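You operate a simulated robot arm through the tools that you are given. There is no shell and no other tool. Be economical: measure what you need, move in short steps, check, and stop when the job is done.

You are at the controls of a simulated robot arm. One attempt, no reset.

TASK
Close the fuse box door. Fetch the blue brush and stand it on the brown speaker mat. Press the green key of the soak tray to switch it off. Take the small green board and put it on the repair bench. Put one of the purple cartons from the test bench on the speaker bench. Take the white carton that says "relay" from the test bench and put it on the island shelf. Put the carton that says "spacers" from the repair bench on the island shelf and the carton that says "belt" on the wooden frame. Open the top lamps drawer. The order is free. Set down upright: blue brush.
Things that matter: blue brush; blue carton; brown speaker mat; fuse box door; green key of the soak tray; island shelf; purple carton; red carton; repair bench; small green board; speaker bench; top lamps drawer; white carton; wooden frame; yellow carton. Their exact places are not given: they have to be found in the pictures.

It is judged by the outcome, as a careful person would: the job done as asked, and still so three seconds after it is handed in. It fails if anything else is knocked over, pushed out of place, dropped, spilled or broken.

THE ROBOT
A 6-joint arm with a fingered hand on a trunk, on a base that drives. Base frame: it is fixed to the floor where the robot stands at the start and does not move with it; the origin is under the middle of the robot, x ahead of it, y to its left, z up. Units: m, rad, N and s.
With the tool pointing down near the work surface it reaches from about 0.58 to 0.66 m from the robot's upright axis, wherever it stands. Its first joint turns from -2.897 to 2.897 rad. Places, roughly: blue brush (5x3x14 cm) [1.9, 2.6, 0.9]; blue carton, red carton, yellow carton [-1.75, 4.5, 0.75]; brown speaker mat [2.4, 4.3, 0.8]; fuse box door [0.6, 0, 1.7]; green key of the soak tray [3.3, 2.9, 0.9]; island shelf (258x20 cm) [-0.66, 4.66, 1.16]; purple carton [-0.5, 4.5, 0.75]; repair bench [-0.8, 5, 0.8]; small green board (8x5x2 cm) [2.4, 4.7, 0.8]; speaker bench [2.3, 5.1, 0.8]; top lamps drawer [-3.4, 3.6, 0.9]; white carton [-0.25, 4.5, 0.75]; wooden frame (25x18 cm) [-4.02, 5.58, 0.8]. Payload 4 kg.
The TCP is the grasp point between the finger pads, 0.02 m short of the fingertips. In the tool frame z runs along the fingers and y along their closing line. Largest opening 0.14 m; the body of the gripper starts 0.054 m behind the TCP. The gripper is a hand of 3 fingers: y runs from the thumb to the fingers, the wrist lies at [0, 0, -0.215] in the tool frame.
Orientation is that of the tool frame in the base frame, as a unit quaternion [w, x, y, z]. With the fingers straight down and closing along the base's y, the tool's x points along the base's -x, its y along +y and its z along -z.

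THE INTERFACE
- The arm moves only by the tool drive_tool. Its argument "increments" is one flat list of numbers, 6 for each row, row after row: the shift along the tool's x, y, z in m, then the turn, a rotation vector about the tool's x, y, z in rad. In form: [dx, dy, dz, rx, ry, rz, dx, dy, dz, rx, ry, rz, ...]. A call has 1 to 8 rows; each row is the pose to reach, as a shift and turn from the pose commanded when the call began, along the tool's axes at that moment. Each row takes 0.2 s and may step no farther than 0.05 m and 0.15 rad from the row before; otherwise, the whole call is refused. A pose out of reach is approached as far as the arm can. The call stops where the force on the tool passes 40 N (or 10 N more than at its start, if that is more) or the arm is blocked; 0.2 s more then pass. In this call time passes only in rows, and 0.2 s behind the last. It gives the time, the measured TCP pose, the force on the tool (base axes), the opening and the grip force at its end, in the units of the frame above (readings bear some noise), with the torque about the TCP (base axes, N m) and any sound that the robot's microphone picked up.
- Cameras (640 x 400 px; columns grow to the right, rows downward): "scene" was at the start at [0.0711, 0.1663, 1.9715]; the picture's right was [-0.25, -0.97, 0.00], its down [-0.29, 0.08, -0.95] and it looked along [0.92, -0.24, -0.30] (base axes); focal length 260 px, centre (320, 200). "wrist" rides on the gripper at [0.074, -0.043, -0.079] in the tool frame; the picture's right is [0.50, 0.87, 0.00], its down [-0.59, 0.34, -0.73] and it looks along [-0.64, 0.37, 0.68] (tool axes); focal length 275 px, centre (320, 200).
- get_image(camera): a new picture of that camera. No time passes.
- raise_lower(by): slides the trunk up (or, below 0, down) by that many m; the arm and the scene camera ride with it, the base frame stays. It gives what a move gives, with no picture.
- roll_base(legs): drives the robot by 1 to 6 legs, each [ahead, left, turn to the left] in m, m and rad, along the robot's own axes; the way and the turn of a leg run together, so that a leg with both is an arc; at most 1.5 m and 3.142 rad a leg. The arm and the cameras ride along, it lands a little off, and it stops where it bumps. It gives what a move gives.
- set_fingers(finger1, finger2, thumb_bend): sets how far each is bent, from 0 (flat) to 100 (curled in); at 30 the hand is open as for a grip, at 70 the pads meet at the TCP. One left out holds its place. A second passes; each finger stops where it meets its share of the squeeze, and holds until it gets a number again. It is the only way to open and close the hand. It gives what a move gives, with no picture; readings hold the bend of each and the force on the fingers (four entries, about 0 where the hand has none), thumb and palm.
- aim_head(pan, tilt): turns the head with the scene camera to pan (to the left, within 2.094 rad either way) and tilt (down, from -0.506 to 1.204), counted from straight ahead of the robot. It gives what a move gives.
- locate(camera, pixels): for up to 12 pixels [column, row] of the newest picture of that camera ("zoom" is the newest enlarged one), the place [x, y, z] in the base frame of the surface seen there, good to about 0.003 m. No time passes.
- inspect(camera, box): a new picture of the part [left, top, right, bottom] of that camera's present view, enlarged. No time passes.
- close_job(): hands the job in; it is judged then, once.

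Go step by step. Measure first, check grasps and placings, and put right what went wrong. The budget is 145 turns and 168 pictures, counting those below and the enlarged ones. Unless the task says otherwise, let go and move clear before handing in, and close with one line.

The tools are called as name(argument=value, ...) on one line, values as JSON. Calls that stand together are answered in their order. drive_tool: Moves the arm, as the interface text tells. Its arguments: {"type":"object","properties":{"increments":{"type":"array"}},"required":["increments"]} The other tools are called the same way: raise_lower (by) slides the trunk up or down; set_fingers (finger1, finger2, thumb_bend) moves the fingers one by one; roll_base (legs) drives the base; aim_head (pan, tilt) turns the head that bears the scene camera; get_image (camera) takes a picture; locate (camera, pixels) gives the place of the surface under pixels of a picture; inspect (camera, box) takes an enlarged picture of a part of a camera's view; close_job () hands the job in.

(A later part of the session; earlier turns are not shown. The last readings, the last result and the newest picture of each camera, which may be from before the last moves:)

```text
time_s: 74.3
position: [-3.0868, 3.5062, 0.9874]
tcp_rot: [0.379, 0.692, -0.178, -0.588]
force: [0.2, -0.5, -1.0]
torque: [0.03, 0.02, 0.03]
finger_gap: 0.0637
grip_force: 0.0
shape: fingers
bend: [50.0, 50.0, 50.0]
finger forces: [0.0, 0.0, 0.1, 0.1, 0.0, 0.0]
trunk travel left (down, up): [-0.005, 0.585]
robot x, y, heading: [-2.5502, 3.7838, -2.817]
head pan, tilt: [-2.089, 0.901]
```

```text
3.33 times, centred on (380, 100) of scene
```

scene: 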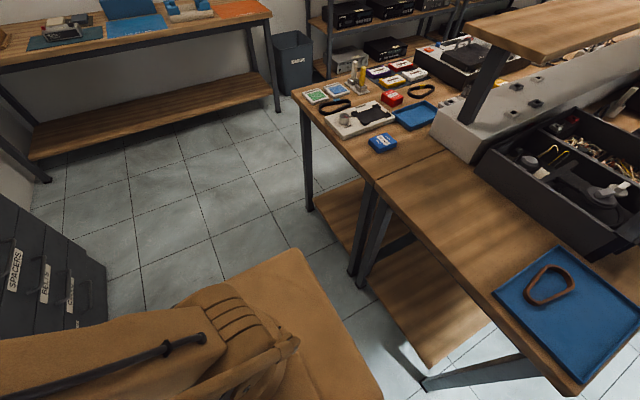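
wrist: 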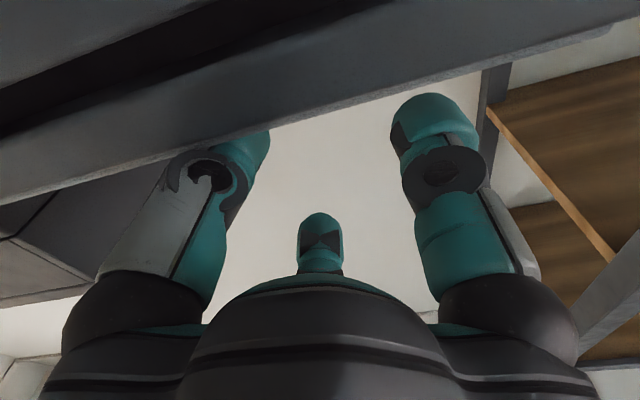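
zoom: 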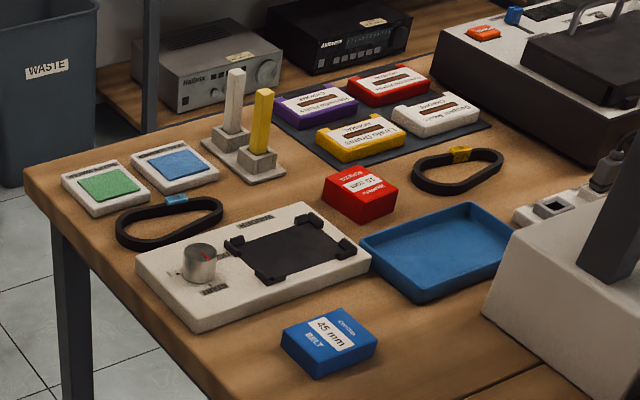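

The base is compact (about ±0.15 m) and the table end is at u −0.74, so I can back up 0.17 m and get a level hand at a better distance.

roll_base(legs=[[-0.17, 0, 0]])

drive_tool(increments=[0.0207, -0.0308, 0, 0, 0, 0.125, 0.0413, -0.0617, 0, 0, 0, 0.25, 0.062, -0.0925, 0, 0, 0, 0.375, 0.0827, -0.1233, 0, 0, 0, 0.5, 0.1033, -0.1542, 0, 0, 0, 0.625, 0.124, -0.185, 0, 0, 0, 0.749])

aim_head(pan=0.1, tilt=0.8)

get_image(camera="wrist")

get_image(camera="scene")

```text
time_s: 75.8
position: [-2.9236, 3.5596, 0.9871]
tcp_rot: [0.379, 0.692, -0.177, -0.588]
force: [-0.4, -0.2, 0.0]
torque: [0.03, 0.01, 0.01]
finger_gap: 0.0636
grip_force: 0.0
shape: fingers
bend: [50.0, 50.0, 50.0]
finger forces: [0.0, 0.0, 0.0, 0.1, 0.0, 0.0]
trunk travel left (down, up): [-0.005, 0.585]
robot x, y, heading: [-2.3882, 3.8376, -2.817]
head pan, tilt: [-2.089, 0.901]
```

```text
time_s: 77.2
position: [-3.0464, 3.5264, 0.8698]
tcp_rot: [0.569, 0.58, -0.418, -0.407]
force: [0.4, -0.4, -0.5]
torque: [0.02, -0.01, 0.01]
finger_gap: 0.0635
grip_force: 0.0
shape: fingers
bend: [50.0, 50.0, 50.0]
finger forces: [0.0, 0.1, 0.1, 0.0, 0.1, 0.0]
out of reach, approached as far as the arm can: row 1, 2, 3, 4, 5, 6
trunk travel left (down, up): [-0.005, 0.585]
robot x, y, heading: [-2.3898, 3.8361, -2.815]
head pan, tilt: [-2.089, 0.901]
```

```text
time_s: 79.2
position: [-3.0461, 3.5271, 0.87]
tcp_rot: [0.569, 0.579, -0.418, -0.408]
force: [0.1, -0.3, 0.1]
torque: [0.03, -0.01, -0.01]
finger_gap: 0.0635
grip_force: 0.0
shape: fingers
bend: [50.0, 50.0, 50.0]
finger forces: [0.0, 0.0, 0.0, 0.0, 0.0, 0.0]
trunk travel left (down, up): [-0.005, 0.585]
robot x, y, heading: [-2.3901, 3.8363, -2.815]
head pan, tilt: [0.099, 0.799]
```

```text
138 pictures are left
```

wrist: 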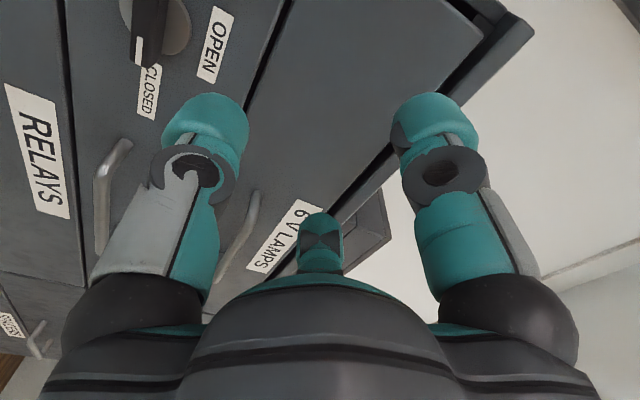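

```text
137 pictures are left
```

scene: 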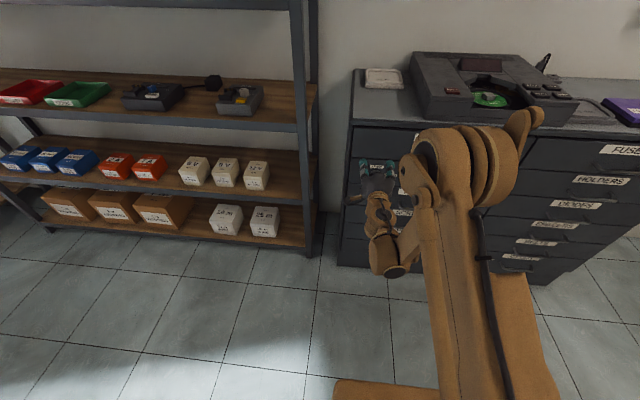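

The level hand is now at z 0.87 with fingers above and thumb below. I measure the knob from the wrist picture (bar at pixel 150,20).

locate(camera="wrist", pixels=[[150, 10], [140, 50], [150, 40], [135, 30], [178, 15], [205, 80], [155, 80], [225, 30]])

drive_tool(increments=[0, -0.035, 0.0, 0, 0, 0, 0, -0.07, 0.0, 0, 0, 0, 0, -0.105, 0.0, 0, 0, 0])

get_image(camera="wrist")

```text
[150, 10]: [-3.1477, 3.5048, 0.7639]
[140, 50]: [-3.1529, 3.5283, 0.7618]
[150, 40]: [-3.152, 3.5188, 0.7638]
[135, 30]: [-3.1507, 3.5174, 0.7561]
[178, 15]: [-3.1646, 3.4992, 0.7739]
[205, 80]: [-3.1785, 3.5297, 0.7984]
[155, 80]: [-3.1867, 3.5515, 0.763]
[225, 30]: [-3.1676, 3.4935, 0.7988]
```

```text
time_s: 80.0
position: [-3.0827, 3.5064, 0.7779]
tcp_rot: [0.569, 0.579, -0.417, -0.409]
force: [0.7, -0.4, -0.7]
torque: [-0.01, -0.02, -0.02]
finger_gap: 0.0636
grip_force: 0.0
shape: fingers
bend: [50.0, 50.0, 50.0]
finger forces: [0.1, 0.1, 0.1, 0.0, 0.1, 0.0]
out of reach, approached as far as the arm can: row 1, 2, 3
trunk travel left (down, up): [-0.005, 0.585]
robot x, y, heading: [-2.39, 3.8354, -2.813]
head pan, tilt: [0.099, 0.799]
```

```text
136 pictures are left
```

wrist: 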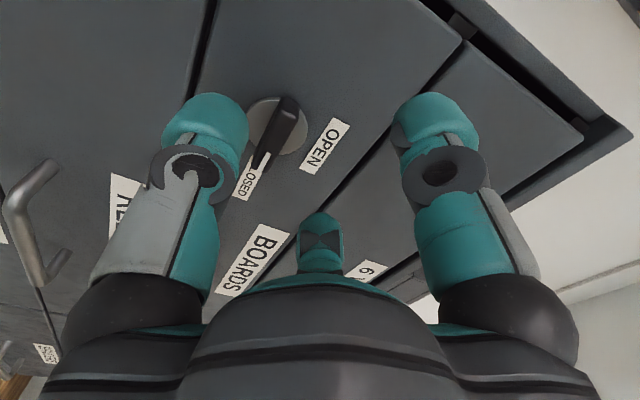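

locate(camera="wrist", pixels=[[290, 105], [278, 130], [262, 158], [295, 125], [285, 150], [265, 110], [255, 130]])

inspect(camera="wrist", box=[220, 70, 340, 200])

```text
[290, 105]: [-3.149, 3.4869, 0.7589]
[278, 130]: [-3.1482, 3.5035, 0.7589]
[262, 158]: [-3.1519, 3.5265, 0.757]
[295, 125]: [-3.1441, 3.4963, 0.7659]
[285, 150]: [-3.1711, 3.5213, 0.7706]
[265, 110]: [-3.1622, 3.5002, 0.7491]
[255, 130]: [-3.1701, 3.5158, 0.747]
```

```text
3.08 times, centred on (280, 135) of wrist
```

zoom: 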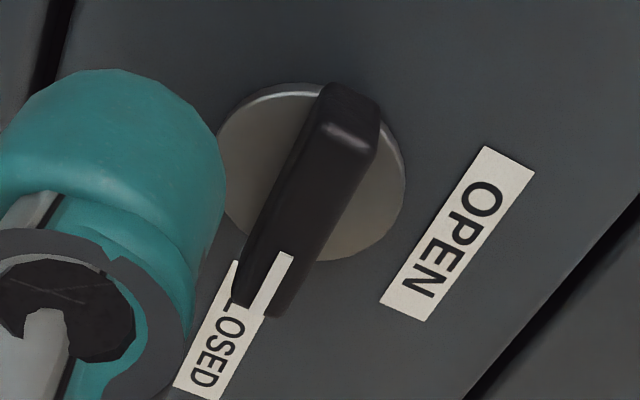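

The bar's centre is at about (-3.150, 3.507, 0.761), standing 2 cm off the front. I move in so that fingers straddle it.

drive_tool(increments=[-0.022, -0.017, 0.0, 0, 0, 0, -0.022, -0.017, 0.03, 0, 0, 0, -0.022, -0.017, 0.052, 0, 0, 0])

get_image(camera="wrist")

```text
time_s: 80.8
position: [-3.1401, 3.5105, 0.761]
tcp_rot: [0.569, 0.579, -0.418, -0.409]
force: [0.2, 0.2, -0.6]
torque: [0.01, 0.02, 0.01]
finger_gap: 0.0636
grip_force: 0.1
shape: fingers
bend: [50.0, 50.0, 50.0]
finger forces: [0.0, 0.0, 0.0, 0.0, 0.1, 0.0]
out of reach, approached as far as the arm can: row 1
trunk travel left (down, up): [-0.005, 0.585]
robot x, y, heading: [-2.3864, 3.8357, -2.817]
head pan, tilt: [0.099, 0.799]
```

```text
134 pictures are left
```

wrist: 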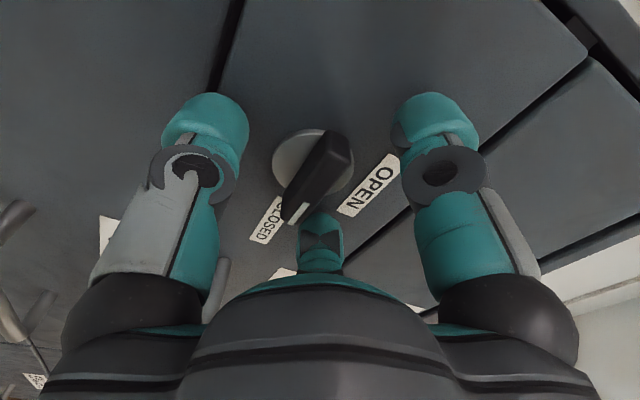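

locate(camera="wrist", pixels=[[210, 110], [425, 110], [320, 235], [340, 155], [300, 205], [325, 165]])

```text
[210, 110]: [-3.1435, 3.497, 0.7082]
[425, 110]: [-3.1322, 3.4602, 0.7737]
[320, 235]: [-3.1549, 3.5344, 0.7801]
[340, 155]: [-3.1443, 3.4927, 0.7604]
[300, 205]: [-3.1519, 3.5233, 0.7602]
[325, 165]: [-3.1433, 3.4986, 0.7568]
```

The two fingers sit about ±4 cm beside the centre line, wider than the 5 cm bar, so I shift 2 cm right: then finger 1 presses the left end down and the thumb the right end up, which turns it toward OPEN.

drive_tool(increments=[-0.02, 0, 0.0, 0, 0, 0])

set_fingers(finger1=66, thumb_bend=66)

get_image(camera="wrist")

```text
time_s: 81.2
position: [-3.1465, 3.5295, 0.7604]
tcp_rot: [0.569, 0.58, -0.416, -0.408]
force: [-0.3, 0.0, 1.2]
torque: [0.02, 0.0, -0.01]
finger_gap: 0.0634
grip_force: 0.2
shape: fingers
bend: [50.0, 50.0, 50.0]
finger forces: [0.0, 0.1, 0.0, 0.0, 0.1, 0.1]
trunk travel left (down, up): [-0.005, 0.585]
robot x, y, heading: [-2.3907, 3.835, -2.813]
head pan, tilt: [0.099, 0.799]
```

```text
time_s: 82.2
position: [-3.1456, 3.5302, 0.7608]
tcp_rot: [0.569, 0.579, -0.417, -0.408]
force: [2.0, -4.8, 6.7]
torque: [-0.14, 0.08, 0.09]
finger_gap: 0.0225
grip_force: 3.8
shape: fingers
bend: [61.0, 50.0, 66.0]
finger forces: [6.9, 0.0, 0.1, 0.0, 0.1, 0.1]
trunk travel left (down, up): [-0.005, 0.585]
robot x, y, heading: [-2.3892, 3.8386, -2.814]
head pan, tilt: [0.099, 0.799]
```

```text
133 pictures are left
```

wrist: 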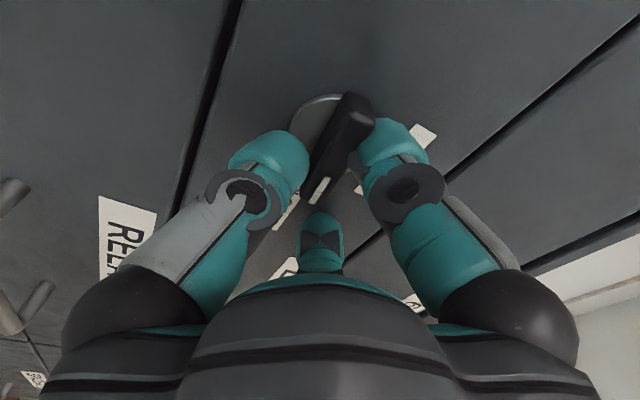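

drive_tool(increments=[0.0002, 0.003, 0, 0, 0, -0.15, 0.0009, 0.0059, 0, 0, 0, -0.3, 0.002, 0.0087, 0, 0, 0, -0.45, 0.0035, 0.0113, 0, 0, 0, -0.6, 0.0054, 0.0136, 0, 0, 0, -0.75, 0.0076, 0.0157, 0, 0, 0, -0.9, 0.01, 0.0173, 0, 0, 0, -1.05, 0.0128, 0.0186, 0, 0, 0, -1.2])

get_image(camera="wrist")

```text
time_s: 84.0
position: [-3.1424, 3.5185, 0.7789]
tcp_rot: [0.239, 0.714, -0.017, -0.658]
force: [0.4, -2.7, -0.7]
torque: [-0.01, -0.02, 0.0]
finger_gap: 0.0173
grip_force: 1.0
shape: fingers
bend: [64.0, 50.0, 66.0]
finger forces: [1.8, 0.0, 0.0, 0.1, 0.6, 0.1]
trunk travel left (down, up): [-0.005, 0.585]
robot x, y, heading: [-2.3893, 3.8332, -2.82]
head pan, tilt: [0.099, 0.799]
```

```text
132 pictures are left
```

wrist: 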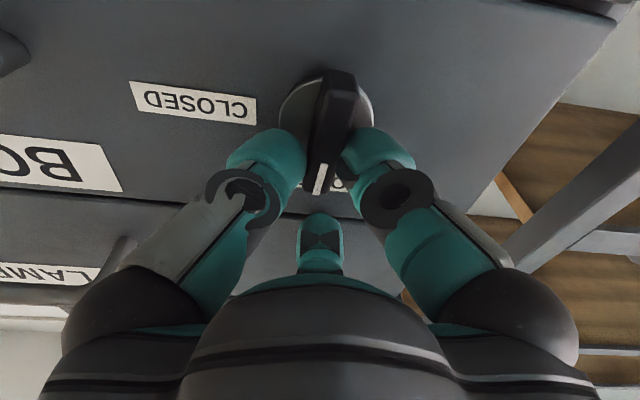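

The mark now points nearly up at OPEN. I turn a bit more to reach the stop.

drive_tool(increments=[0.0002, 0.0026, 0, 0, 0, -0.13, 0.0007, 0.0051, 0, 0, 0, -0.26, 0.0015, 0.0076, 0, 0, 0, -0.39])

inspect(camera="wrist", box=[120, 50, 440, 250])

```text
time_s: 84.8
position: [-3.139, 3.5117, 0.7791]
tcp_rot: [0.105, 0.704, 0.121, -0.692]
force: [0.2, 3.6, -4.4]
torque: [-0.08, -0.05, -0.07]
finger_gap: 0.0197
grip_force: 3.5
shape: fingers
bend: [64.0, 50.0, 64.0]
finger forces: [1.8, 0.1, 0.0, 0.0, 5.4, 0.0]
trunk travel left (down, up): [-0.005, 0.585]
robot x, y, heading: [-2.3901, 3.8401, -2.816]
head pan, tilt: [0.099, 0.799]
```

```text
2.00 times, centred on (280, 150) of wrist
```

zoom: 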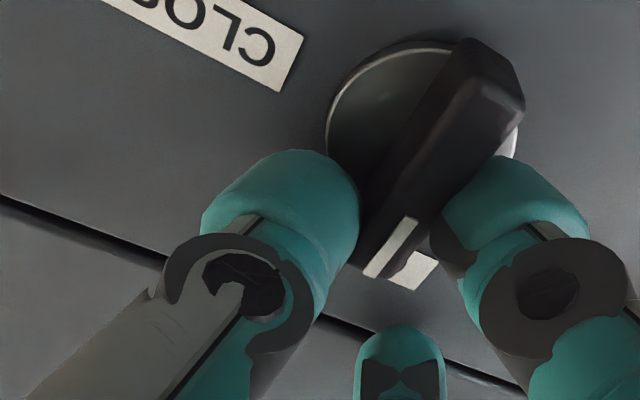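

The knob now stands at OPEN (its mark at the OPEN label, resistance felt). I let go, back off, and move to the 6 V LAMPS handle, rolling the hand to close vertically.

set_fingers(finger1=50, finger2=50, thumb_bend=50)

drive_tool(increments=[0, 0, -0.05, 0, 0, 0, -0.014, -0.027, -0.05, 0, 0, 0.15, -0.028, -0.054, -0.05, 0, 0, 0.3, -0.042, -0.081, -0.05, 0, 0, 0.45, -0.056, -0.108, -0.05, 0, 0, 0.6, -0.07, -0.135, -0.05, 0, 0, 0.75, -0.084, -0.162, -0.05, 0, 0, 0.9, -0.098, -0.19, -0.05, 0, 0, 1.05])

drive_tool(increments=[0, 0, 0, 0, 0, 0.13, 0, 0, 0, 0, 0, 0.26, 0, 0, 0, 0, 0, 0.39, 0, 0, 0, 0, 0, 0.52])

get_image(camera="wrist")

get_image(camera="scene")

```text
time_s: 85.8
position: [-3.1397, 3.5099, 0.7814]
tcp_rot: [0.108, 0.703, 0.121, -0.692]
force: [0.3, 1.3, 0.1]
torque: [0.01, 0.03, 0.04]
finger_gap: 0.0634
grip_force: 0.0
shape: fingers
bend: [50.0, 50.0, 50.0]
finger forces: [0.1, 0.0, 0.1, 0.0, 0.1, 0.1]
trunk travel left (down, up): [-0.005, 0.585]
robot x, y, heading: [-2.3917, 3.8365, -2.815]
head pan, tilt: [0.099, 0.799]
```

```text
time_s: 87.6
position: [-3.1535, 3.7034, 0.8816]
tcp_rot: [0.439, 0.669, -0.249, -0.545]
force: [0.4, 0.3, 0.0]
torque: [0.01, -0.03, 0.02]
finger_gap: 0.0638
grip_force: 0.0
shape: fingers
bend: [50.0, 50.0, 50.0]
finger forces: [0.0, 0.0, 0.1, 0.1, 0.0, 0.0]
out of reach, approached as far as the arm can: row 4, 5
trunk travel left (down, up): [-0.005, 0.585]
robot x, y, heading: [-2.3857, 3.8353, -2.818]
head pan, tilt: [0.099, 0.799]
```

```text
time_s: 88.6
position: [-3.1539, 3.7039, 0.8829]
tcp_rot: [0.566, 0.583, -0.412, -0.413]
force: [-1.5, -0.1, -0.4]
torque: [0.0, 0.0, 0.03]
finger_gap: 0.0634
grip_force: 0.1
shape: fingers
bend: [50.0, 50.0, 50.0]
finger forces: [0.0, 0.1, 0.0, 0.0, 0.0, 0.1]
trunk travel left (down, up): [-0.005, 0.585]
robot x, y, heading: [-2.3897, 3.8349, -2.823]
head pan, tilt: [0.099, 0.799]
```

```text
130 pictures are left
```

wrist: 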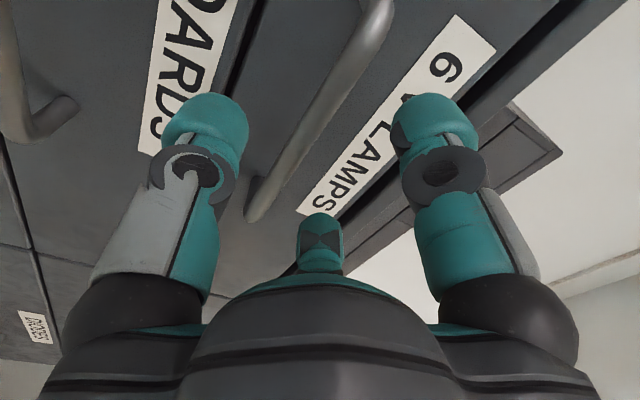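

```text
129 pictures are left
```

scene: 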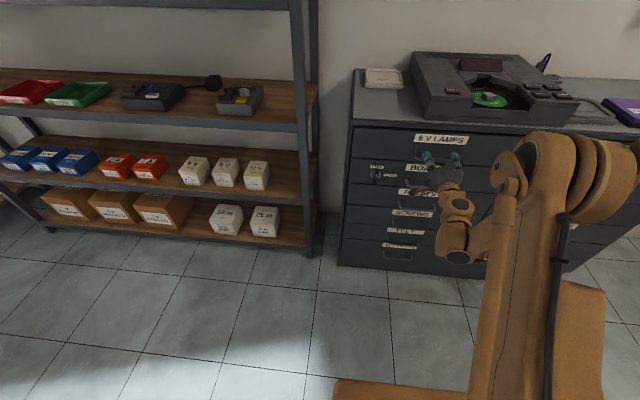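

inspect(camera="scene", box=[350, 150, 410, 195])

locate(camera="wrist", pixels=[[380, 10], [340, 70], [300, 140], [262, 190], [250, 205], [330, 90]])

```text
8.89 times, centred on (380, 172) of scene
```

zoom: 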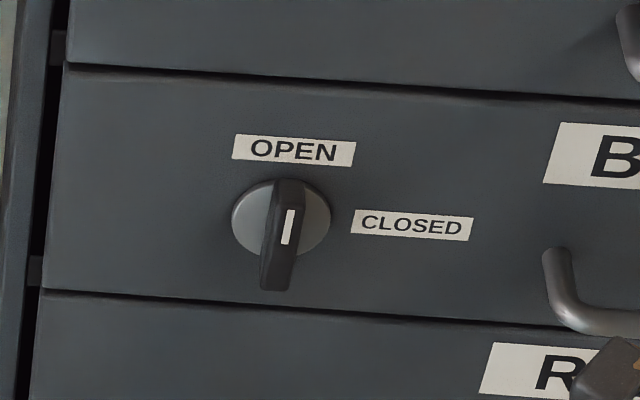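

```text
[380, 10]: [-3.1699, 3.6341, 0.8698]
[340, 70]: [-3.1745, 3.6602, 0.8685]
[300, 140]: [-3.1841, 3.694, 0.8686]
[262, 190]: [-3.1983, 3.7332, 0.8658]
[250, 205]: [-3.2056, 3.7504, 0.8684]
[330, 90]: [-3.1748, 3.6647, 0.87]
```

The knob is at OPEN. The bow is at z 0.867, 4 cm in front of the drawer; I move onto it and close.

drive_tool(increments=[0, -0.016, 0.0, 0, 0, 0, 0, -0.016, 0.037, 0, 0, 0])

set_fingers(finger1=75, finger2=75, thumb_bend=75)

get_image(camera="wrist")

```text
time_s: 89.2
position: [-3.188, 3.6922, 0.8671]
tcp_rot: [0.565, 0.583, -0.412, -0.414]
force: [0.8, -0.1, 1.8]
torque: [-0.02, 0.0, 0.03]
finger_gap: 0.0649
grip_force: 0.1
shape: fingers
bend: [50.0, 50.0, 50.0]
finger forces: [1.0, 0.0, 0.0, 0.1, 0.0, 0.1]
trunk travel left (down, up): [-0.005, 0.585]
robot x, y, heading: [-2.3884, 3.8384, -2.816]
head pan, tilt: [0.099, 0.799]
```

```text
time_s: 90.2
position: [-3.1882, 3.6939, 0.8693]
tcp_rot: [0.565, 0.583, -0.411, -0.414]
force: [-0.3, -1.2, 18.4]
torque: [-0.05, 0.06, 0.01]
finger_gap: 0.0295
grip_force: 12.6
shape: fingers
bend: [54.0, 55.0, 72.0]
finger forces: [11.3, 10.8, 0.0, 0.0, 3.2, 0.0]
trunk travel left (down, up): [-0.005, 0.585]
robot x, y, heading: [-2.3878, 3.8366, -2.82]
head pan, tilt: [0.099, 0.799]
```

```text
127 pictures are left
```

wrist: 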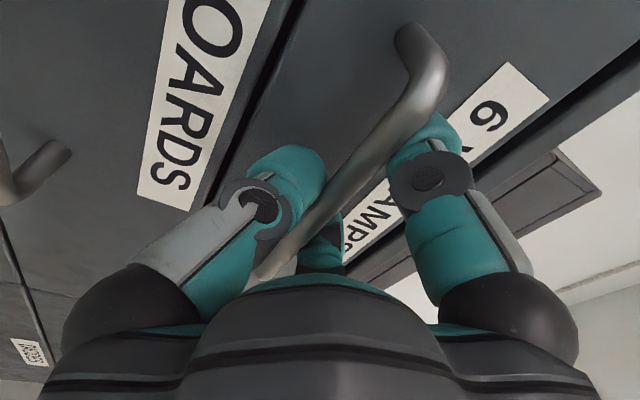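

The bow is held (12 N). I pull the drawer by backing the base a little; the table end leaves about 0.15 m.

roll_base(legs=[[-0.1, 0, 0]])

get_image(camera="scene")

```text
time_s: 90.9
position: [-3.1823, 3.6944, 0.8697]
tcp_rot: [0.566, 0.581, -0.412, -0.414]
force: [-0.3, 0.3, 25.7]
torque: [-0.01, 0.02, -0.01]
finger_gap: 0.0228
grip_force: 16.4
shape: fingers
bend: [57.0, 58.0, 72.0]
finger forces: [14.6, 14.8, 0.1, 0.0, 4.0, 0.1]
trunk travel left (down, up): [-0.005, 0.585]
robot x, y, heading: [-2.3854, 3.8395, -2.814]
head pan, tilt: [0.099, 0.799]
stopped in leg 1: the force on the tool passed its limit at 43 N (the readings are from after the stop); the commanded pose is now the measured one
```

```text
126 pictures are left
```

scene: 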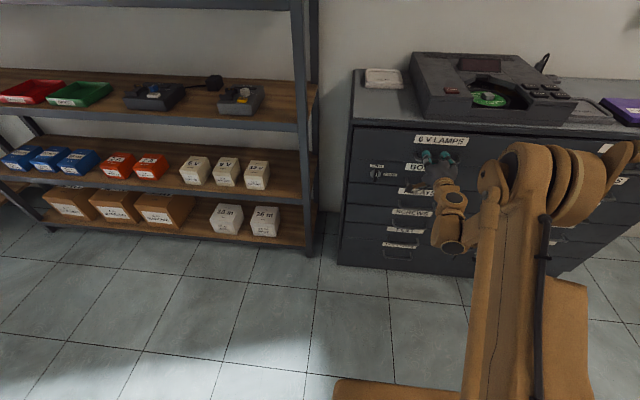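

The fingers press down harder than the thumb pushes up (25 N net), so I raise the hand a little to balance and pull with the arm.

drive_tool(increments=[0, 0.008, 0, 0, 0, 0, 0, 0.016, 0, 0, 0, 0])

set_fingers(finger1=72, finger2=72, thumb_bend=78)

roll_base(legs=[[-0.1, 0, 0]])

get_image(camera="wrist")

```text
time_s: 91.5
position: [-3.1841, 3.6931, 0.8808]
tcp_rot: [0.565, 0.583, -0.413, -0.413]
force: [1.8, -0.7, -20.3]
torque: [-0.03, -0.06, -0.01]
finger_gap: 0.0239
grip_force: 9.8
shape: fingers
bend: [59.0, 60.0, 66.0]
finger forces: [0.0, 0.1, 0.0, 0.1, 19.8, 0.0]
trunk travel left (down, up): [-0.005, 0.585]
robot x, y, heading: [-2.3836, 3.8367, -2.81]
head pan, tilt: [0.099, 0.799]
```

```text
time_s: 92.5
position: [-3.1848, 3.6937, 0.8799]
tcp_rot: [0.565, 0.583, -0.412, -0.413]
force: [2.2, -0.3, -20.0]
torque: [-0.04, -0.11, 0.02]
finger_gap: 0.0114
grip_force: 11.5
shape: fingers
bend: [72.0, 72.0, 65.0]
finger forces: [0.0, 0.0, 0.0, 0.0, 22.2, 0.0]
trunk travel left (down, up): [-0.005, 0.585]
robot x, y, heading: [-2.3801, 3.8383, -2.816]
head pan, tilt: [0.099, 0.799]
```

```text
time_s: 93.6
position: [-3.1283, 3.7113, 0.8819]
tcp_rot: [0.565, 0.584, -0.411, -0.413]
force: [-0.3, -0.5, -16.4]
torque: [-0.01, -0.07, -0.04]
finger_gap: 0.0109
grip_force: 15.0
shape: fingers
bend: [72.0, 72.0, 66.0]
finger forces: [4.3, 3.9, 0.0, 0.0, 21.0, 0.0]
trunk travel left (down, up): [-0.005, 0.585]
robot x, y, heading: [-2.3268, 3.8557, -2.815]
head pan, tilt: [0.099, 0.799]
stopped in leg 1: the robot was blocked; the commanded pose is now the measured one
```

```text
125 pictures are left
```

wrist: 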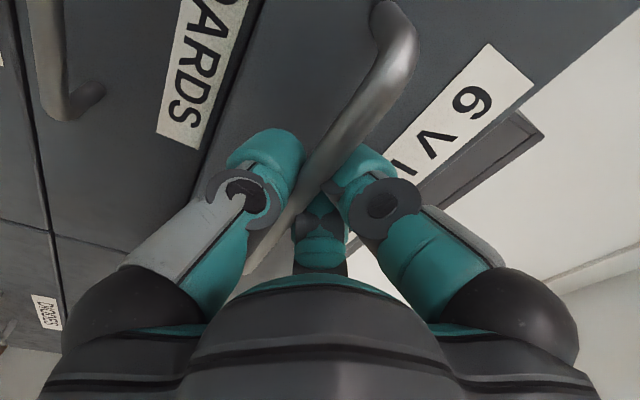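

get_image(camera="scene")

locate(camera="wrist", pixels=[[410, 60], [400, 180], [190, 60], [60, 200], [325, 160], [490, 150]])

```text
124 pictures are left
```

scene: 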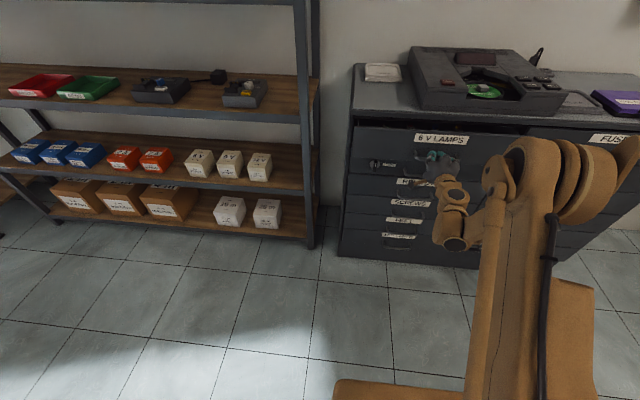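

```text
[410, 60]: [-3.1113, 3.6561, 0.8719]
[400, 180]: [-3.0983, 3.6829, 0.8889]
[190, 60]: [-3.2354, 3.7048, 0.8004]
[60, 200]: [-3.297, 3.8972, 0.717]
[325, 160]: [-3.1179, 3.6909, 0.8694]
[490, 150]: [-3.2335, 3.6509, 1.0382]
```

The drawer slides: it has come out about 6 cm, and the base now stands against the table end. I pitch the hand 45° about the bow so the arm can pull farther.

drive_tool(increments=[0, 0, 0, 0.14, 0, 0, 0, 0, 0, 0.28, 0, 0, 0, 0, 0, 0.42, 0, 0, 0, 0, 0, 0.56, 0, 0, 0, 0, 0, 0.7, 0, 0, 0, 0, 0, 0.785, 0, 0])

drive_tool(increments=[0, -0.014, -0.014, 0, 0, 0, 0, -0.028, -0.028, 0, 0, 0, 0, -0.042, -0.042, 0, 0, 0, 0, -0.056, -0.056, 0, 0, 0])

get_image(camera="scene")

```text
time_s: 95.0
position: [-3.1298, 3.712, 0.8799]
tcp_rot: [0.297, 0.755, -0.539, -0.224]
force: [-0.5, -0.1, -22.7]
torque: [-0.05, 0.16, 0.03]
finger_gap: 0.0112
grip_force: 9.7
shape: fingers
bend: [72.0, 72.0, 65.0]
finger forces: [0.1, 0.1, 0.0, 0.0, 19.2, 0.0]
trunk travel left (down, up): [-0.005, 0.585]
robot x, y, heading: [-2.3265, 3.8601, -2.816]
head pan, tilt: [0.099, 0.799]
```

```text
time_s: 96.0
position: [-3.0537, 3.7376, 0.8823]
tcp_rot: [0.298, 0.756, -0.538, -0.224]
force: [1.5, -4.7, -22.9]
torque: [-0.13, 0.11, 0.0]
finger_gap: 0.0125
grip_force: 10.1
shape: fingers
bend: [72.0, 72.0, 65.0]
finger forces: [0.1, 0.0, 0.1, 0.1, 19.4, 0.0]
trunk travel left (down, up): [-0.005, 0.585]
robot x, y, heading: [-2.3304, 3.8581, -2.813]
head pan, tilt: [0.099, 0.799]
```

```text
123 pictures are left
```

scene: 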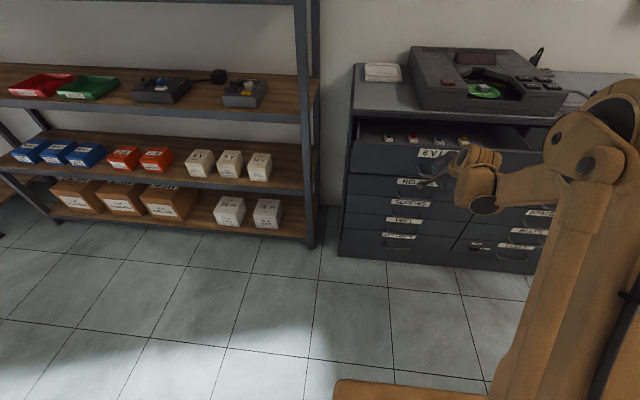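

The drawer is following and its contents show. I keep pulling.

drive_tool(increments=[0, -0.014, -0.014, 0, 0, 0, 0, -0.028, -0.028, 0, 0, 0, 0, -0.042, -0.042, 0, 0, 0, 0, -0.056, -0.056, 0, 0, 0, 0, -0.07, -0.07, 0, 0, 0, 0, -0.084, -0.084, 0, 0, 0, 0, -0.098, -0.098, 0, 0, 0])

get_image(camera="scene")

```text
time_s: 97.6
position: [-2.9232, 3.7806, 0.8852]
tcp_rot: [0.298, 0.756, -0.538, -0.224]
force: [3.4, -9.6, -26.7]
torque: [-0.27, 0.09, -0.08]
finger_gap: 0.0154
grip_force: 11.9
shape: fingers
bend: [72.0, 72.0, 63.0]
finger forces: [0.0, 0.1, 0.0, 0.0, 23.4, 0.0]
trunk travel left (down, up): [-0.005, 0.585]
robot x, y, heading: [-2.3294, 3.8554, -2.811]
head pan, tilt: [0.099, 0.799]
```

```text
122 pictures are left
```

scene: 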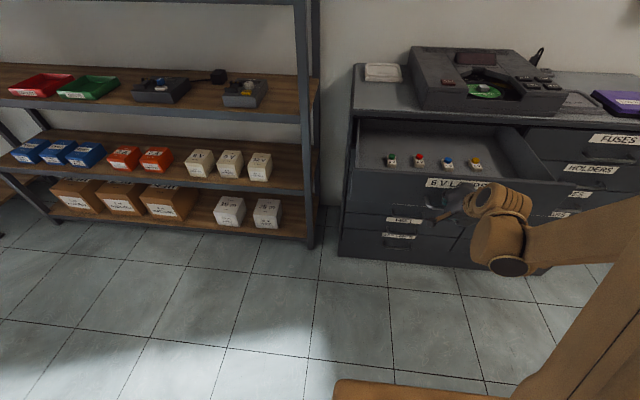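

drive_tool(increments=[0, -0.014, -0.014, 0, 0, 0, 0, -0.028, -0.028, 0, 0, 0, 0, -0.042, -0.042, 0, 0, 0, 0, -0.052, -0.052, 0, 0, 0])

set_fingers(finger1=45, finger2=45, thumb_bend=45)

get_image(camera="scene")

get_image(camera="wrist")

```text
time_s: 98.5
position: [-2.8631, 3.8017, 0.8911]
tcp_rot: [0.303, 0.752, -0.538, -0.231]
force: [-6.4, -2.5, 17.5]
torque: [-0.19, 0.42, -0.06]
finger_gap: 0.0044
grip_force: 11.5
shape: fingers
bend: [66.0, 67.0, 77.0]
finger forces: [11.9, 10.1, 0.0, 0.0, 0.0, 0.1]
trunk travel left (down, up): [-0.005, 0.585]
robot x, y, heading: [-2.3308, 3.8562, -2.815]
head pan, tilt: [0.099, 0.799]
stopped in row 4: the force on the tool passed its limit at 51 N (the readings are from after the stop); the commanded pose is now the measured one
```

```text
time_s: 99.5
position: [-2.8619, 3.803, 0.8893]
tcp_rot: [0.303, 0.752, -0.539, -0.228]
force: [0.1, -0.4, 0.1]
torque: [-0.04, 0.02, 0.01]
finger_gap: 0.0794
grip_force: 0.1
shape: fingers
bend: [45.0, 45.0, 45.0]
finger forces: [0.0, 0.0, 0.0, 0.1, 0.0, 0.1]
trunk travel left (down, up): [-0.005, 0.585]
robot x, y, heading: [-2.3284, 3.8564, -2.812]
head pan, tilt: [0.099, 0.799]
```

```text
121 pictures are left
```

scene: 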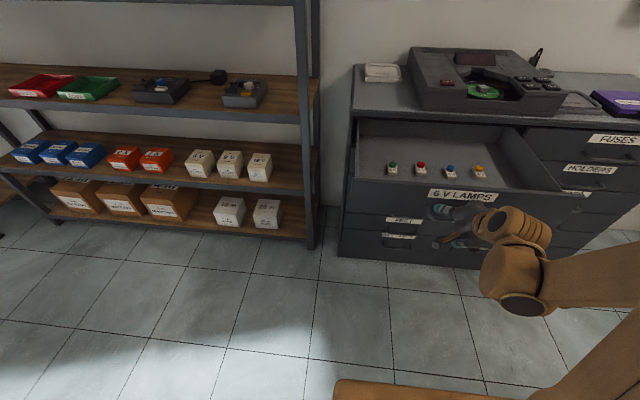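

```text
120 pictures are left
```

wrist: 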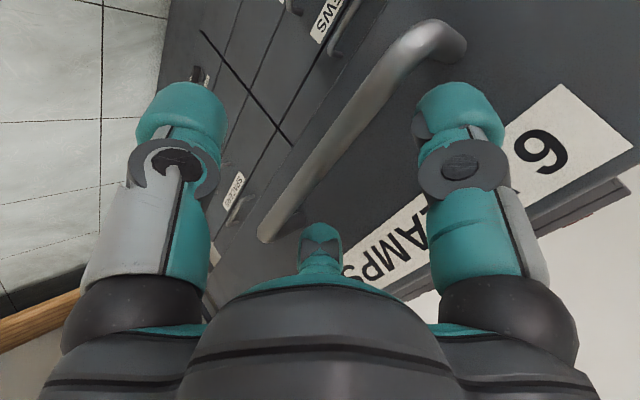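

The drawer is fully out (it met its end stop at about 0.33 m). I withdraw the hand, raise the trunk, shift right clear of the drawer and turn to face the island's end.

drive_tool(increments=[0, 0, -0.04, 0, 0, 0, 0, 0, -0.08, 0, 0, 0, 0, 0, -0.12, 0, 0, 0, 0, 0, -0.15, 0, 0, 0])

raise_lower(by=0.4)

roll_base(legs=[[0.08, 0, 0], [0, -0.7, 0], [0, 0, 3.14]])

aim_head(pan=0, tilt=0.7)

get_image(camera="scene")

```text
time_s: 100.5
position: [-2.761, 3.834, 0.9964]
tcp_rot: [0.302, 0.752, -0.539, -0.229]
force: [0.4, -0.2, -0.5]
torque: [0.01, 0.01, 0.01]
finger_gap: 0.0792
grip_force: 0.1
shape: fingers
bend: [45.0, 45.0, 45.0]
finger forces: [0.0, 0.0, 0.0, 0.0, 0.0, 0.1]
trunk travel left (down, up): [-0.005, 0.585]
robot x, y, heading: [-2.3295, 3.8526, -2.818]
head pan, tilt: [0.099, 0.799]
```

```text
time_s: 104.4
position: [-2.7622, 3.8337, 1.3959]
tcp_rot: [0.302, 0.753, -0.539, -0.228]
force: [0.8, -0.5, -0.1]
torque: [-0.04, 0.02, 0.02]
finger_gap: 0.0793
grip_force: 0.1
shape: fingers
bend: [45.0, 45.0, 45.0]
finger forces: [0.0, 0.1, 0.0, 0.0, 0.0, 0.1]
trunk travel left (down, up): [-0.405, 0.185]
robot x, y, heading: [-2.3314, 3.8561, -2.811]
head pan, tilt: [0.099, 0.799]
```

```text
time_s: 116.2
position: [-2.1964, 4.5175, 1.3969]
tcp_rot: [0.228, 0.538, 0.753, 0.303]
force: [0.8, 0.5, 0.4]
torque: [0.02, 0.02, -0.01]
finger_gap: 0.0795
grip_force: 0.1
shape: fingers
bend: [45.0, 45.0, 45.0]
finger forces: [0.1, 0.0, 0.0, 0.0, 0.1, 0.1]
trunk travel left (down, up): [-0.405, 0.185]
robot x, y, heading: [-2.627, 4.4955, 0.332]
head pan, tilt: [0.099, 0.799]
```

```text
time_s: 116.9
position: [-2.1956, 4.5173, 1.3965]
tcp_rot: [0.228, 0.537, 0.754, 0.302]
force: [0.5, -0.2, -0.4]
torque: [-0.03, 0.03, 0.02]
finger_gap: 0.0794
grip_force: 0.0
shape: fingers
bend: [45.0, 45.0, 45.0]
finger forces: [0.0, 0.0, 0.0, 0.0, 0.1, 0.0]
trunk travel left (down, up): [-0.405, 0.185]
robot x, y, heading: [-2.6259, 4.4948, 0.332]
head pan, tilt: [0.0, 0.7]
```

```text
119 pictures are left
```

scene: 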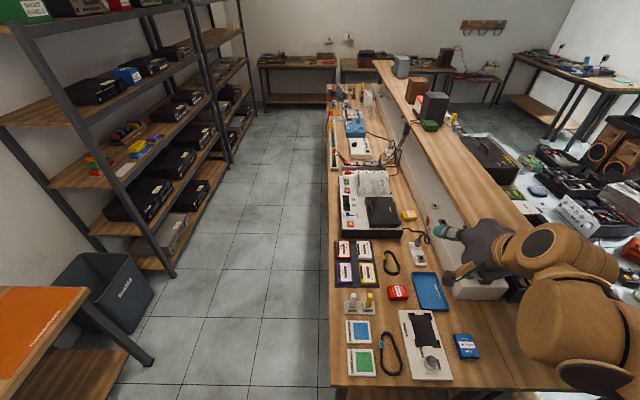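

inspect(camera="scene", box=[330, 200, 490, 360])

locate(camera="scene", pixels=[[397, 292], [388, 290], [408, 295], [467, 345], [408, 215], [520, 235], [477, 190], [455, 283], [590, 268], [430, 290], [405, 130], [332, 385]])

```text
2.50 times, centred on (410, 280) of scene
```

zoom: 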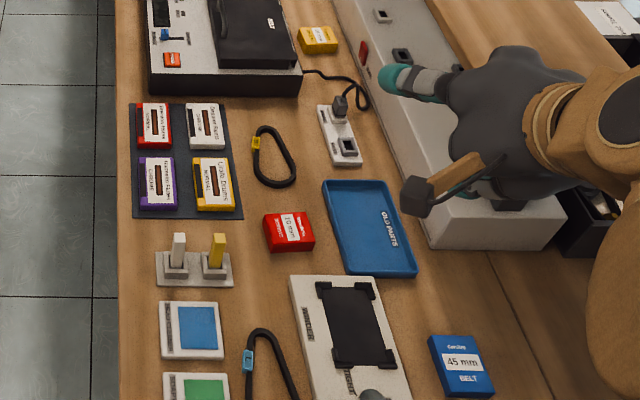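

```text
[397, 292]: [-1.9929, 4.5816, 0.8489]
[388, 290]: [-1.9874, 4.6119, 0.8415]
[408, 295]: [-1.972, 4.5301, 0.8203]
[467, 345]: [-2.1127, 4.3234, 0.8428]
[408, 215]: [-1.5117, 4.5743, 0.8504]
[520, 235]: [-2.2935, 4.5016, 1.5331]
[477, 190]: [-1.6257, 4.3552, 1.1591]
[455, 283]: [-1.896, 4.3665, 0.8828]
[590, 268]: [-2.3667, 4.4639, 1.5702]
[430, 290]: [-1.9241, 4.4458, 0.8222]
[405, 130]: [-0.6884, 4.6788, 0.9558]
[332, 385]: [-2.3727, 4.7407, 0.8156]
```

inspect(camera="scene", box=[384, 280, 414, 304])

inspect(camera="scene", box=[396, 204, 422, 224])

```text
16.00 times, centred on (399, 292) of scene
```

zoom: 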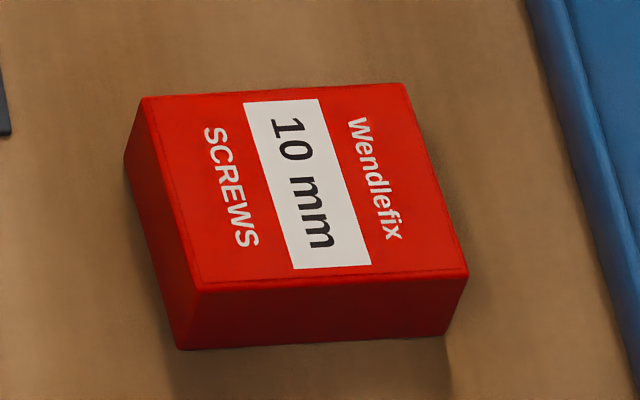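

```text
16.00 times, centred on (409, 214) of scene
```

zoom: 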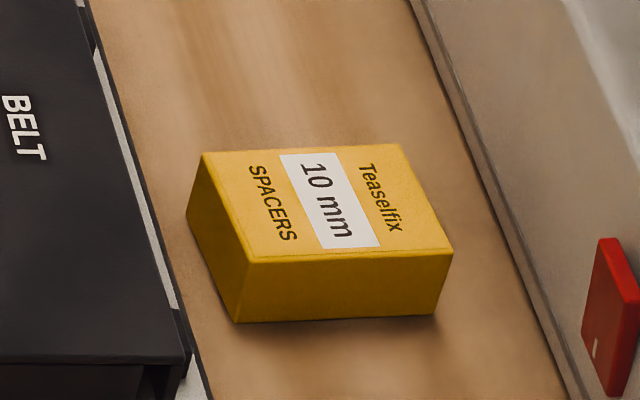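

"SPACERS" is the yellow carton at (-1.51, 4.57); "BELT" is the blue one at (-2.11, 4.32), which is in reach from here. I measure the blue one closely.

inspect(camera="scene", box=[400, 305, 500, 395])

locate(camera="zoom", pixels=[[345, 190], [445, 170], [520, 315], [400, 330], [425, 250], [280, 300], [370, 340], [320, 200], [530, 330]])

```text
4.44 times, centred on (450, 350) of scene
```

zoom: 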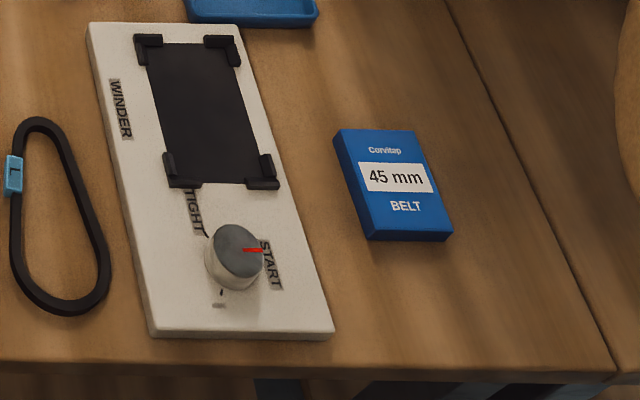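

```text
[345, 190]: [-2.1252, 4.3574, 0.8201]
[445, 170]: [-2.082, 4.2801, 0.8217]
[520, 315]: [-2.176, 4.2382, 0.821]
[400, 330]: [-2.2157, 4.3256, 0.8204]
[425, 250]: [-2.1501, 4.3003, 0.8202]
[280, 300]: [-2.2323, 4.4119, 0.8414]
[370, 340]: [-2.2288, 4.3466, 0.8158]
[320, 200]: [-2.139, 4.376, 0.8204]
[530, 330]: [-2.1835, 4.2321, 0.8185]
```

locate(camera="zoom", pixels=[[342, 133], [412, 133], [446, 228], [374, 234], [393, 180], [340, 170], [450, 238]])

drive_tool(increments=[0, 0, -0.02, -0.1, 0, 0])

```text
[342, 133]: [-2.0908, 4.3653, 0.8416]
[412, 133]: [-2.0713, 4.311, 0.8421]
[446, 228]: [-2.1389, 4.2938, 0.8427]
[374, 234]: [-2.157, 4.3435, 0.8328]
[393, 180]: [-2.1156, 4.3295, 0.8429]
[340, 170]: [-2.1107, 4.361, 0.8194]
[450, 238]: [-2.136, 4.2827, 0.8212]
```

```text
time_s: 117.3
position: [-2.2129, 4.5142, 1.4128]
tcp_rot: [0.255, 0.525, 0.737, 0.341]
force: [-0.4, 0.7, 0.4]
torque: [0.0, 0.03, 0.01]
finger_gap: 0.0793
grip_force: 0.1
shape: fingers
bend: [45.0, 45.0, 45.0]
finger forces: [0.0, 0.0, 0.0, 0.0, 0.0, 0.0]
trunk travel left (down, up): [-0.405, 0.185]
robot x, y, heading: [-2.6256, 4.4917, 0.334]
head pan, tilt: [0.0, 0.7]
```

The belt carton is 7×5.8×2.2 cm, long side along the room's u axis, centre (-2.115, 4.328). I point the hand down, turn it to close across the short side, and come above the carton.

drive_tool(increments=[-0.0316, 0.0031, 0.0037, 0.1256, 0, 0, -0.0632, 0.0062, 0.0074, 0.2512, 0, 0, -0.0948, 0.0093, 0.0111, 0.3768, 0, 0, -0.1264, 0.0124, 0.0148, 0.5024, 0, 0, -0.158, 0.0155, 0.0185, 0.628, 0, 0, -0.1896, 0.0186, 0.0222, 0.7536, 0, 0, -0.221, 0.0217, 0.026, 0.879, 0, 0])

drive_tool(increments=[0, 0, 0, 0, 0, -0.143, 0, 0, 0, 0, 0, -0.286, 0, 0, 0, 0, 0, -0.429, 0, 0, 0, 0, 0, -0.572, 0, 0, 0, 0, 0, -0.715, 0, 0, 0, 0, 0, -0.858, 0, 0, 0, 0, 0, -1.0, 0, 0, 0, 0, 0, -1.143])

drive_tool(increments=[0, 0, 0, 0, 0, -0.143, 0, 0, 0, 0, 0, -0.286, 0, 0, 0, 0, 0, -0.428])

raise_lower(by=-0.35)

get_image(camera="wrist")

get_image(camera="scene")

```text
time_s: 118.9
position: [-2.1055, 4.3132, 1.4145]
tcp_rot: [0.005, 0.584, 0.812, -0.007]
force: [-0.4, 0.3, -0.5]
torque: [0.02, 0.03, -0.02]
finger_gap: 0.0794
grip_force: 0.1
shape: fingers
bend: [45.0, 45.0, 45.0]
finger forces: [0.0, 0.0, 0.1, 0.0, 0.1, 0.0]
trunk travel left (down, up): [-0.405, 0.185]
robot x, y, heading: [-2.6315, 4.496, 0.33]
head pan, tilt: [0.0, 0.7]
```

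```text
time_s: 120.7
position: [-2.1071, 4.3157, 1.4142]
tcp_rot: [0.002, 0.05, 0.999, -0.01]
force: [0.1, -0.1, -0.7]
torque: [0.04, -0.01, 0.02]
finger_gap: 0.0791
grip_force: 0.0
shape: fingers
bend: [45.0, 45.0, 45.0]
finger forces: [0.1, 0.0, 0.0, 0.1, 0.0, 0.0]
trunk travel left (down, up): [-0.405, 0.185]
robot x, y, heading: [-2.6272, 4.4929, 0.333]
head pan, tilt: [0.0, 0.7]
```

```text
time_s: 121.5
position: [-2.1062, 4.3148, 1.416]
tcp_rot: [0.001, -0.162, 0.987, -0.009]
force: [-0.2, -0.4, 0.0]
torque: [-0.01, 0.02, 0.02]
finger_gap: 0.0793
grip_force: 0.1
shape: fingers
bend: [45.0, 45.0, 45.0]
finger forces: [0.0, 0.1, 0.0, 0.0, 0.0, 0.0]
trunk travel left (down, up): [-0.405, 0.185]
robot x, y, heading: [-2.628, 4.4939, 0.332]
head pan, tilt: [0.0, 0.7]
```

```text
time_s: 124.9
position: [-2.1074, 4.313, 1.0656]
tcp_rot: [0.0, -0.161, 0.987, -0.009]
force: [0.4, -0.9, 0.3]
torque: [-0.02, 0.0, -0.01]
finger_gap: 0.0794
grip_force: 0.0
shape: fingers
bend: [45.0, 45.0, 45.0]
finger forces: [0.1, 0.0, 0.0, 0.1, 0.0, 0.0]
trunk travel left (down, up): [-0.055, 0.535]
robot x, y, heading: [-2.6344, 4.4976, 0.332]
head pan, tilt: [0.0, 0.7]
```

```text
114 pictures are left
```

wrist: 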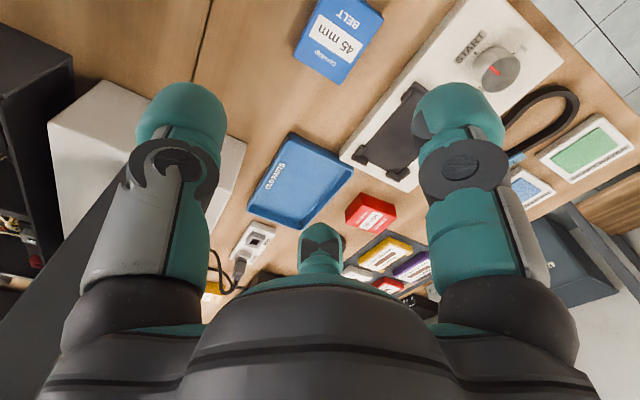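

```text
113 pictures are left
```

scene: 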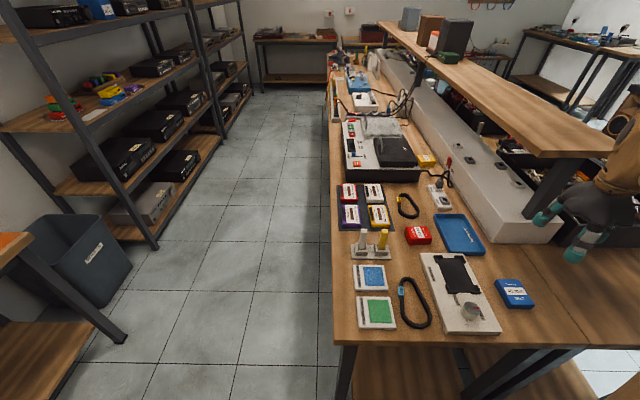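

locate(camera="wrist", pixels=[[321, 5], [380, 20], [343, 80], [298, 58], [338, 42], [400, 30], [370, 110], [425, 60]])

locate(camera="scene", pixels=[[497, 284], [520, 281], [532, 303], [508, 306], [514, 293], [485, 285], [497, 320], [440, 205]])

```text
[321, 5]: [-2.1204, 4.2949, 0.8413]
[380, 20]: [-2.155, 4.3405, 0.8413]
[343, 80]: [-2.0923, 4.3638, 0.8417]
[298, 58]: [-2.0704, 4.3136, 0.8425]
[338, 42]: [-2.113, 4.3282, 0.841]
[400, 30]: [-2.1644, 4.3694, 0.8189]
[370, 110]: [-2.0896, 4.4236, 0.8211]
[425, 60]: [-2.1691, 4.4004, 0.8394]
```

```text
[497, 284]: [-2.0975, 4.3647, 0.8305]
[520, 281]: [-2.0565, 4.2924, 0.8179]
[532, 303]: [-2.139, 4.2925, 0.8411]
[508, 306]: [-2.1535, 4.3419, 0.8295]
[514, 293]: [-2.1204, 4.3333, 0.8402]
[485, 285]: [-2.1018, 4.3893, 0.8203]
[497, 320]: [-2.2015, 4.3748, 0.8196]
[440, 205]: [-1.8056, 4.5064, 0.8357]
```

The carton's centre is (-2.114, 4.328), top z 0.842, with the gap to the winder wide enough. I go down over it.

drive_tool(increments=[0.0016, 0.009, 0.04, 0, 0, 0, 0.0016, 0.009, 0.085, 0, 0, 0, 0.0016, 0.009, 0.13, 0, 0, 0, 0.0016, 0.009, 0.17, 0, 0, 0, 0.0016, 0.009, 0.2, 0, 0, 0, 0.0016, 0.009, 0.222, 0, 0, 0])

get_image(camera="wrist")

```text
time_s: 126.4
position: [-2.1104, 4.32, 0.8465]
tcp_rot: [0.002, -0.162, 0.987, -0.009]
force: [0.1, -1.1, 25.4]
torque: [0.7, 0.34, 0.16]
finger_gap: 0.0808
grip_force: 14.3
shape: fingers
bend: [44.0, 44.0, 45.0]
finger forces: [14.5, 12.6, 0.0, 0.1, 0.4, 0.0]
trunk travel left (down, up): [-0.055, 0.535]
robot x, y, heading: [-2.6308, 4.4961, 0.325]
head pan, tilt: [0.0, 0.7]
stopped in row 6: the force on the tool passed its limit at 64 N (the readings are from after the stop); the commanded pose is now the measured one
```

```text
112 pictures are left
```

wrist: 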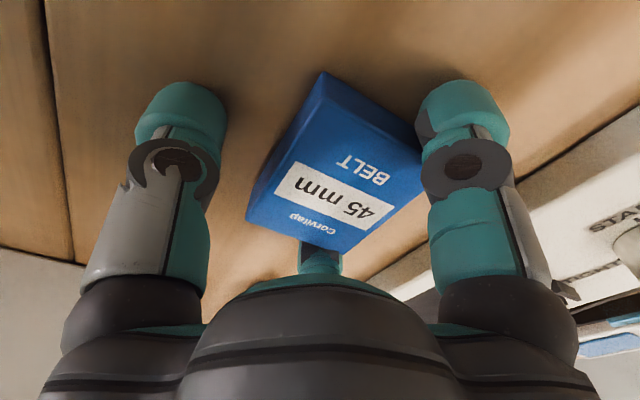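

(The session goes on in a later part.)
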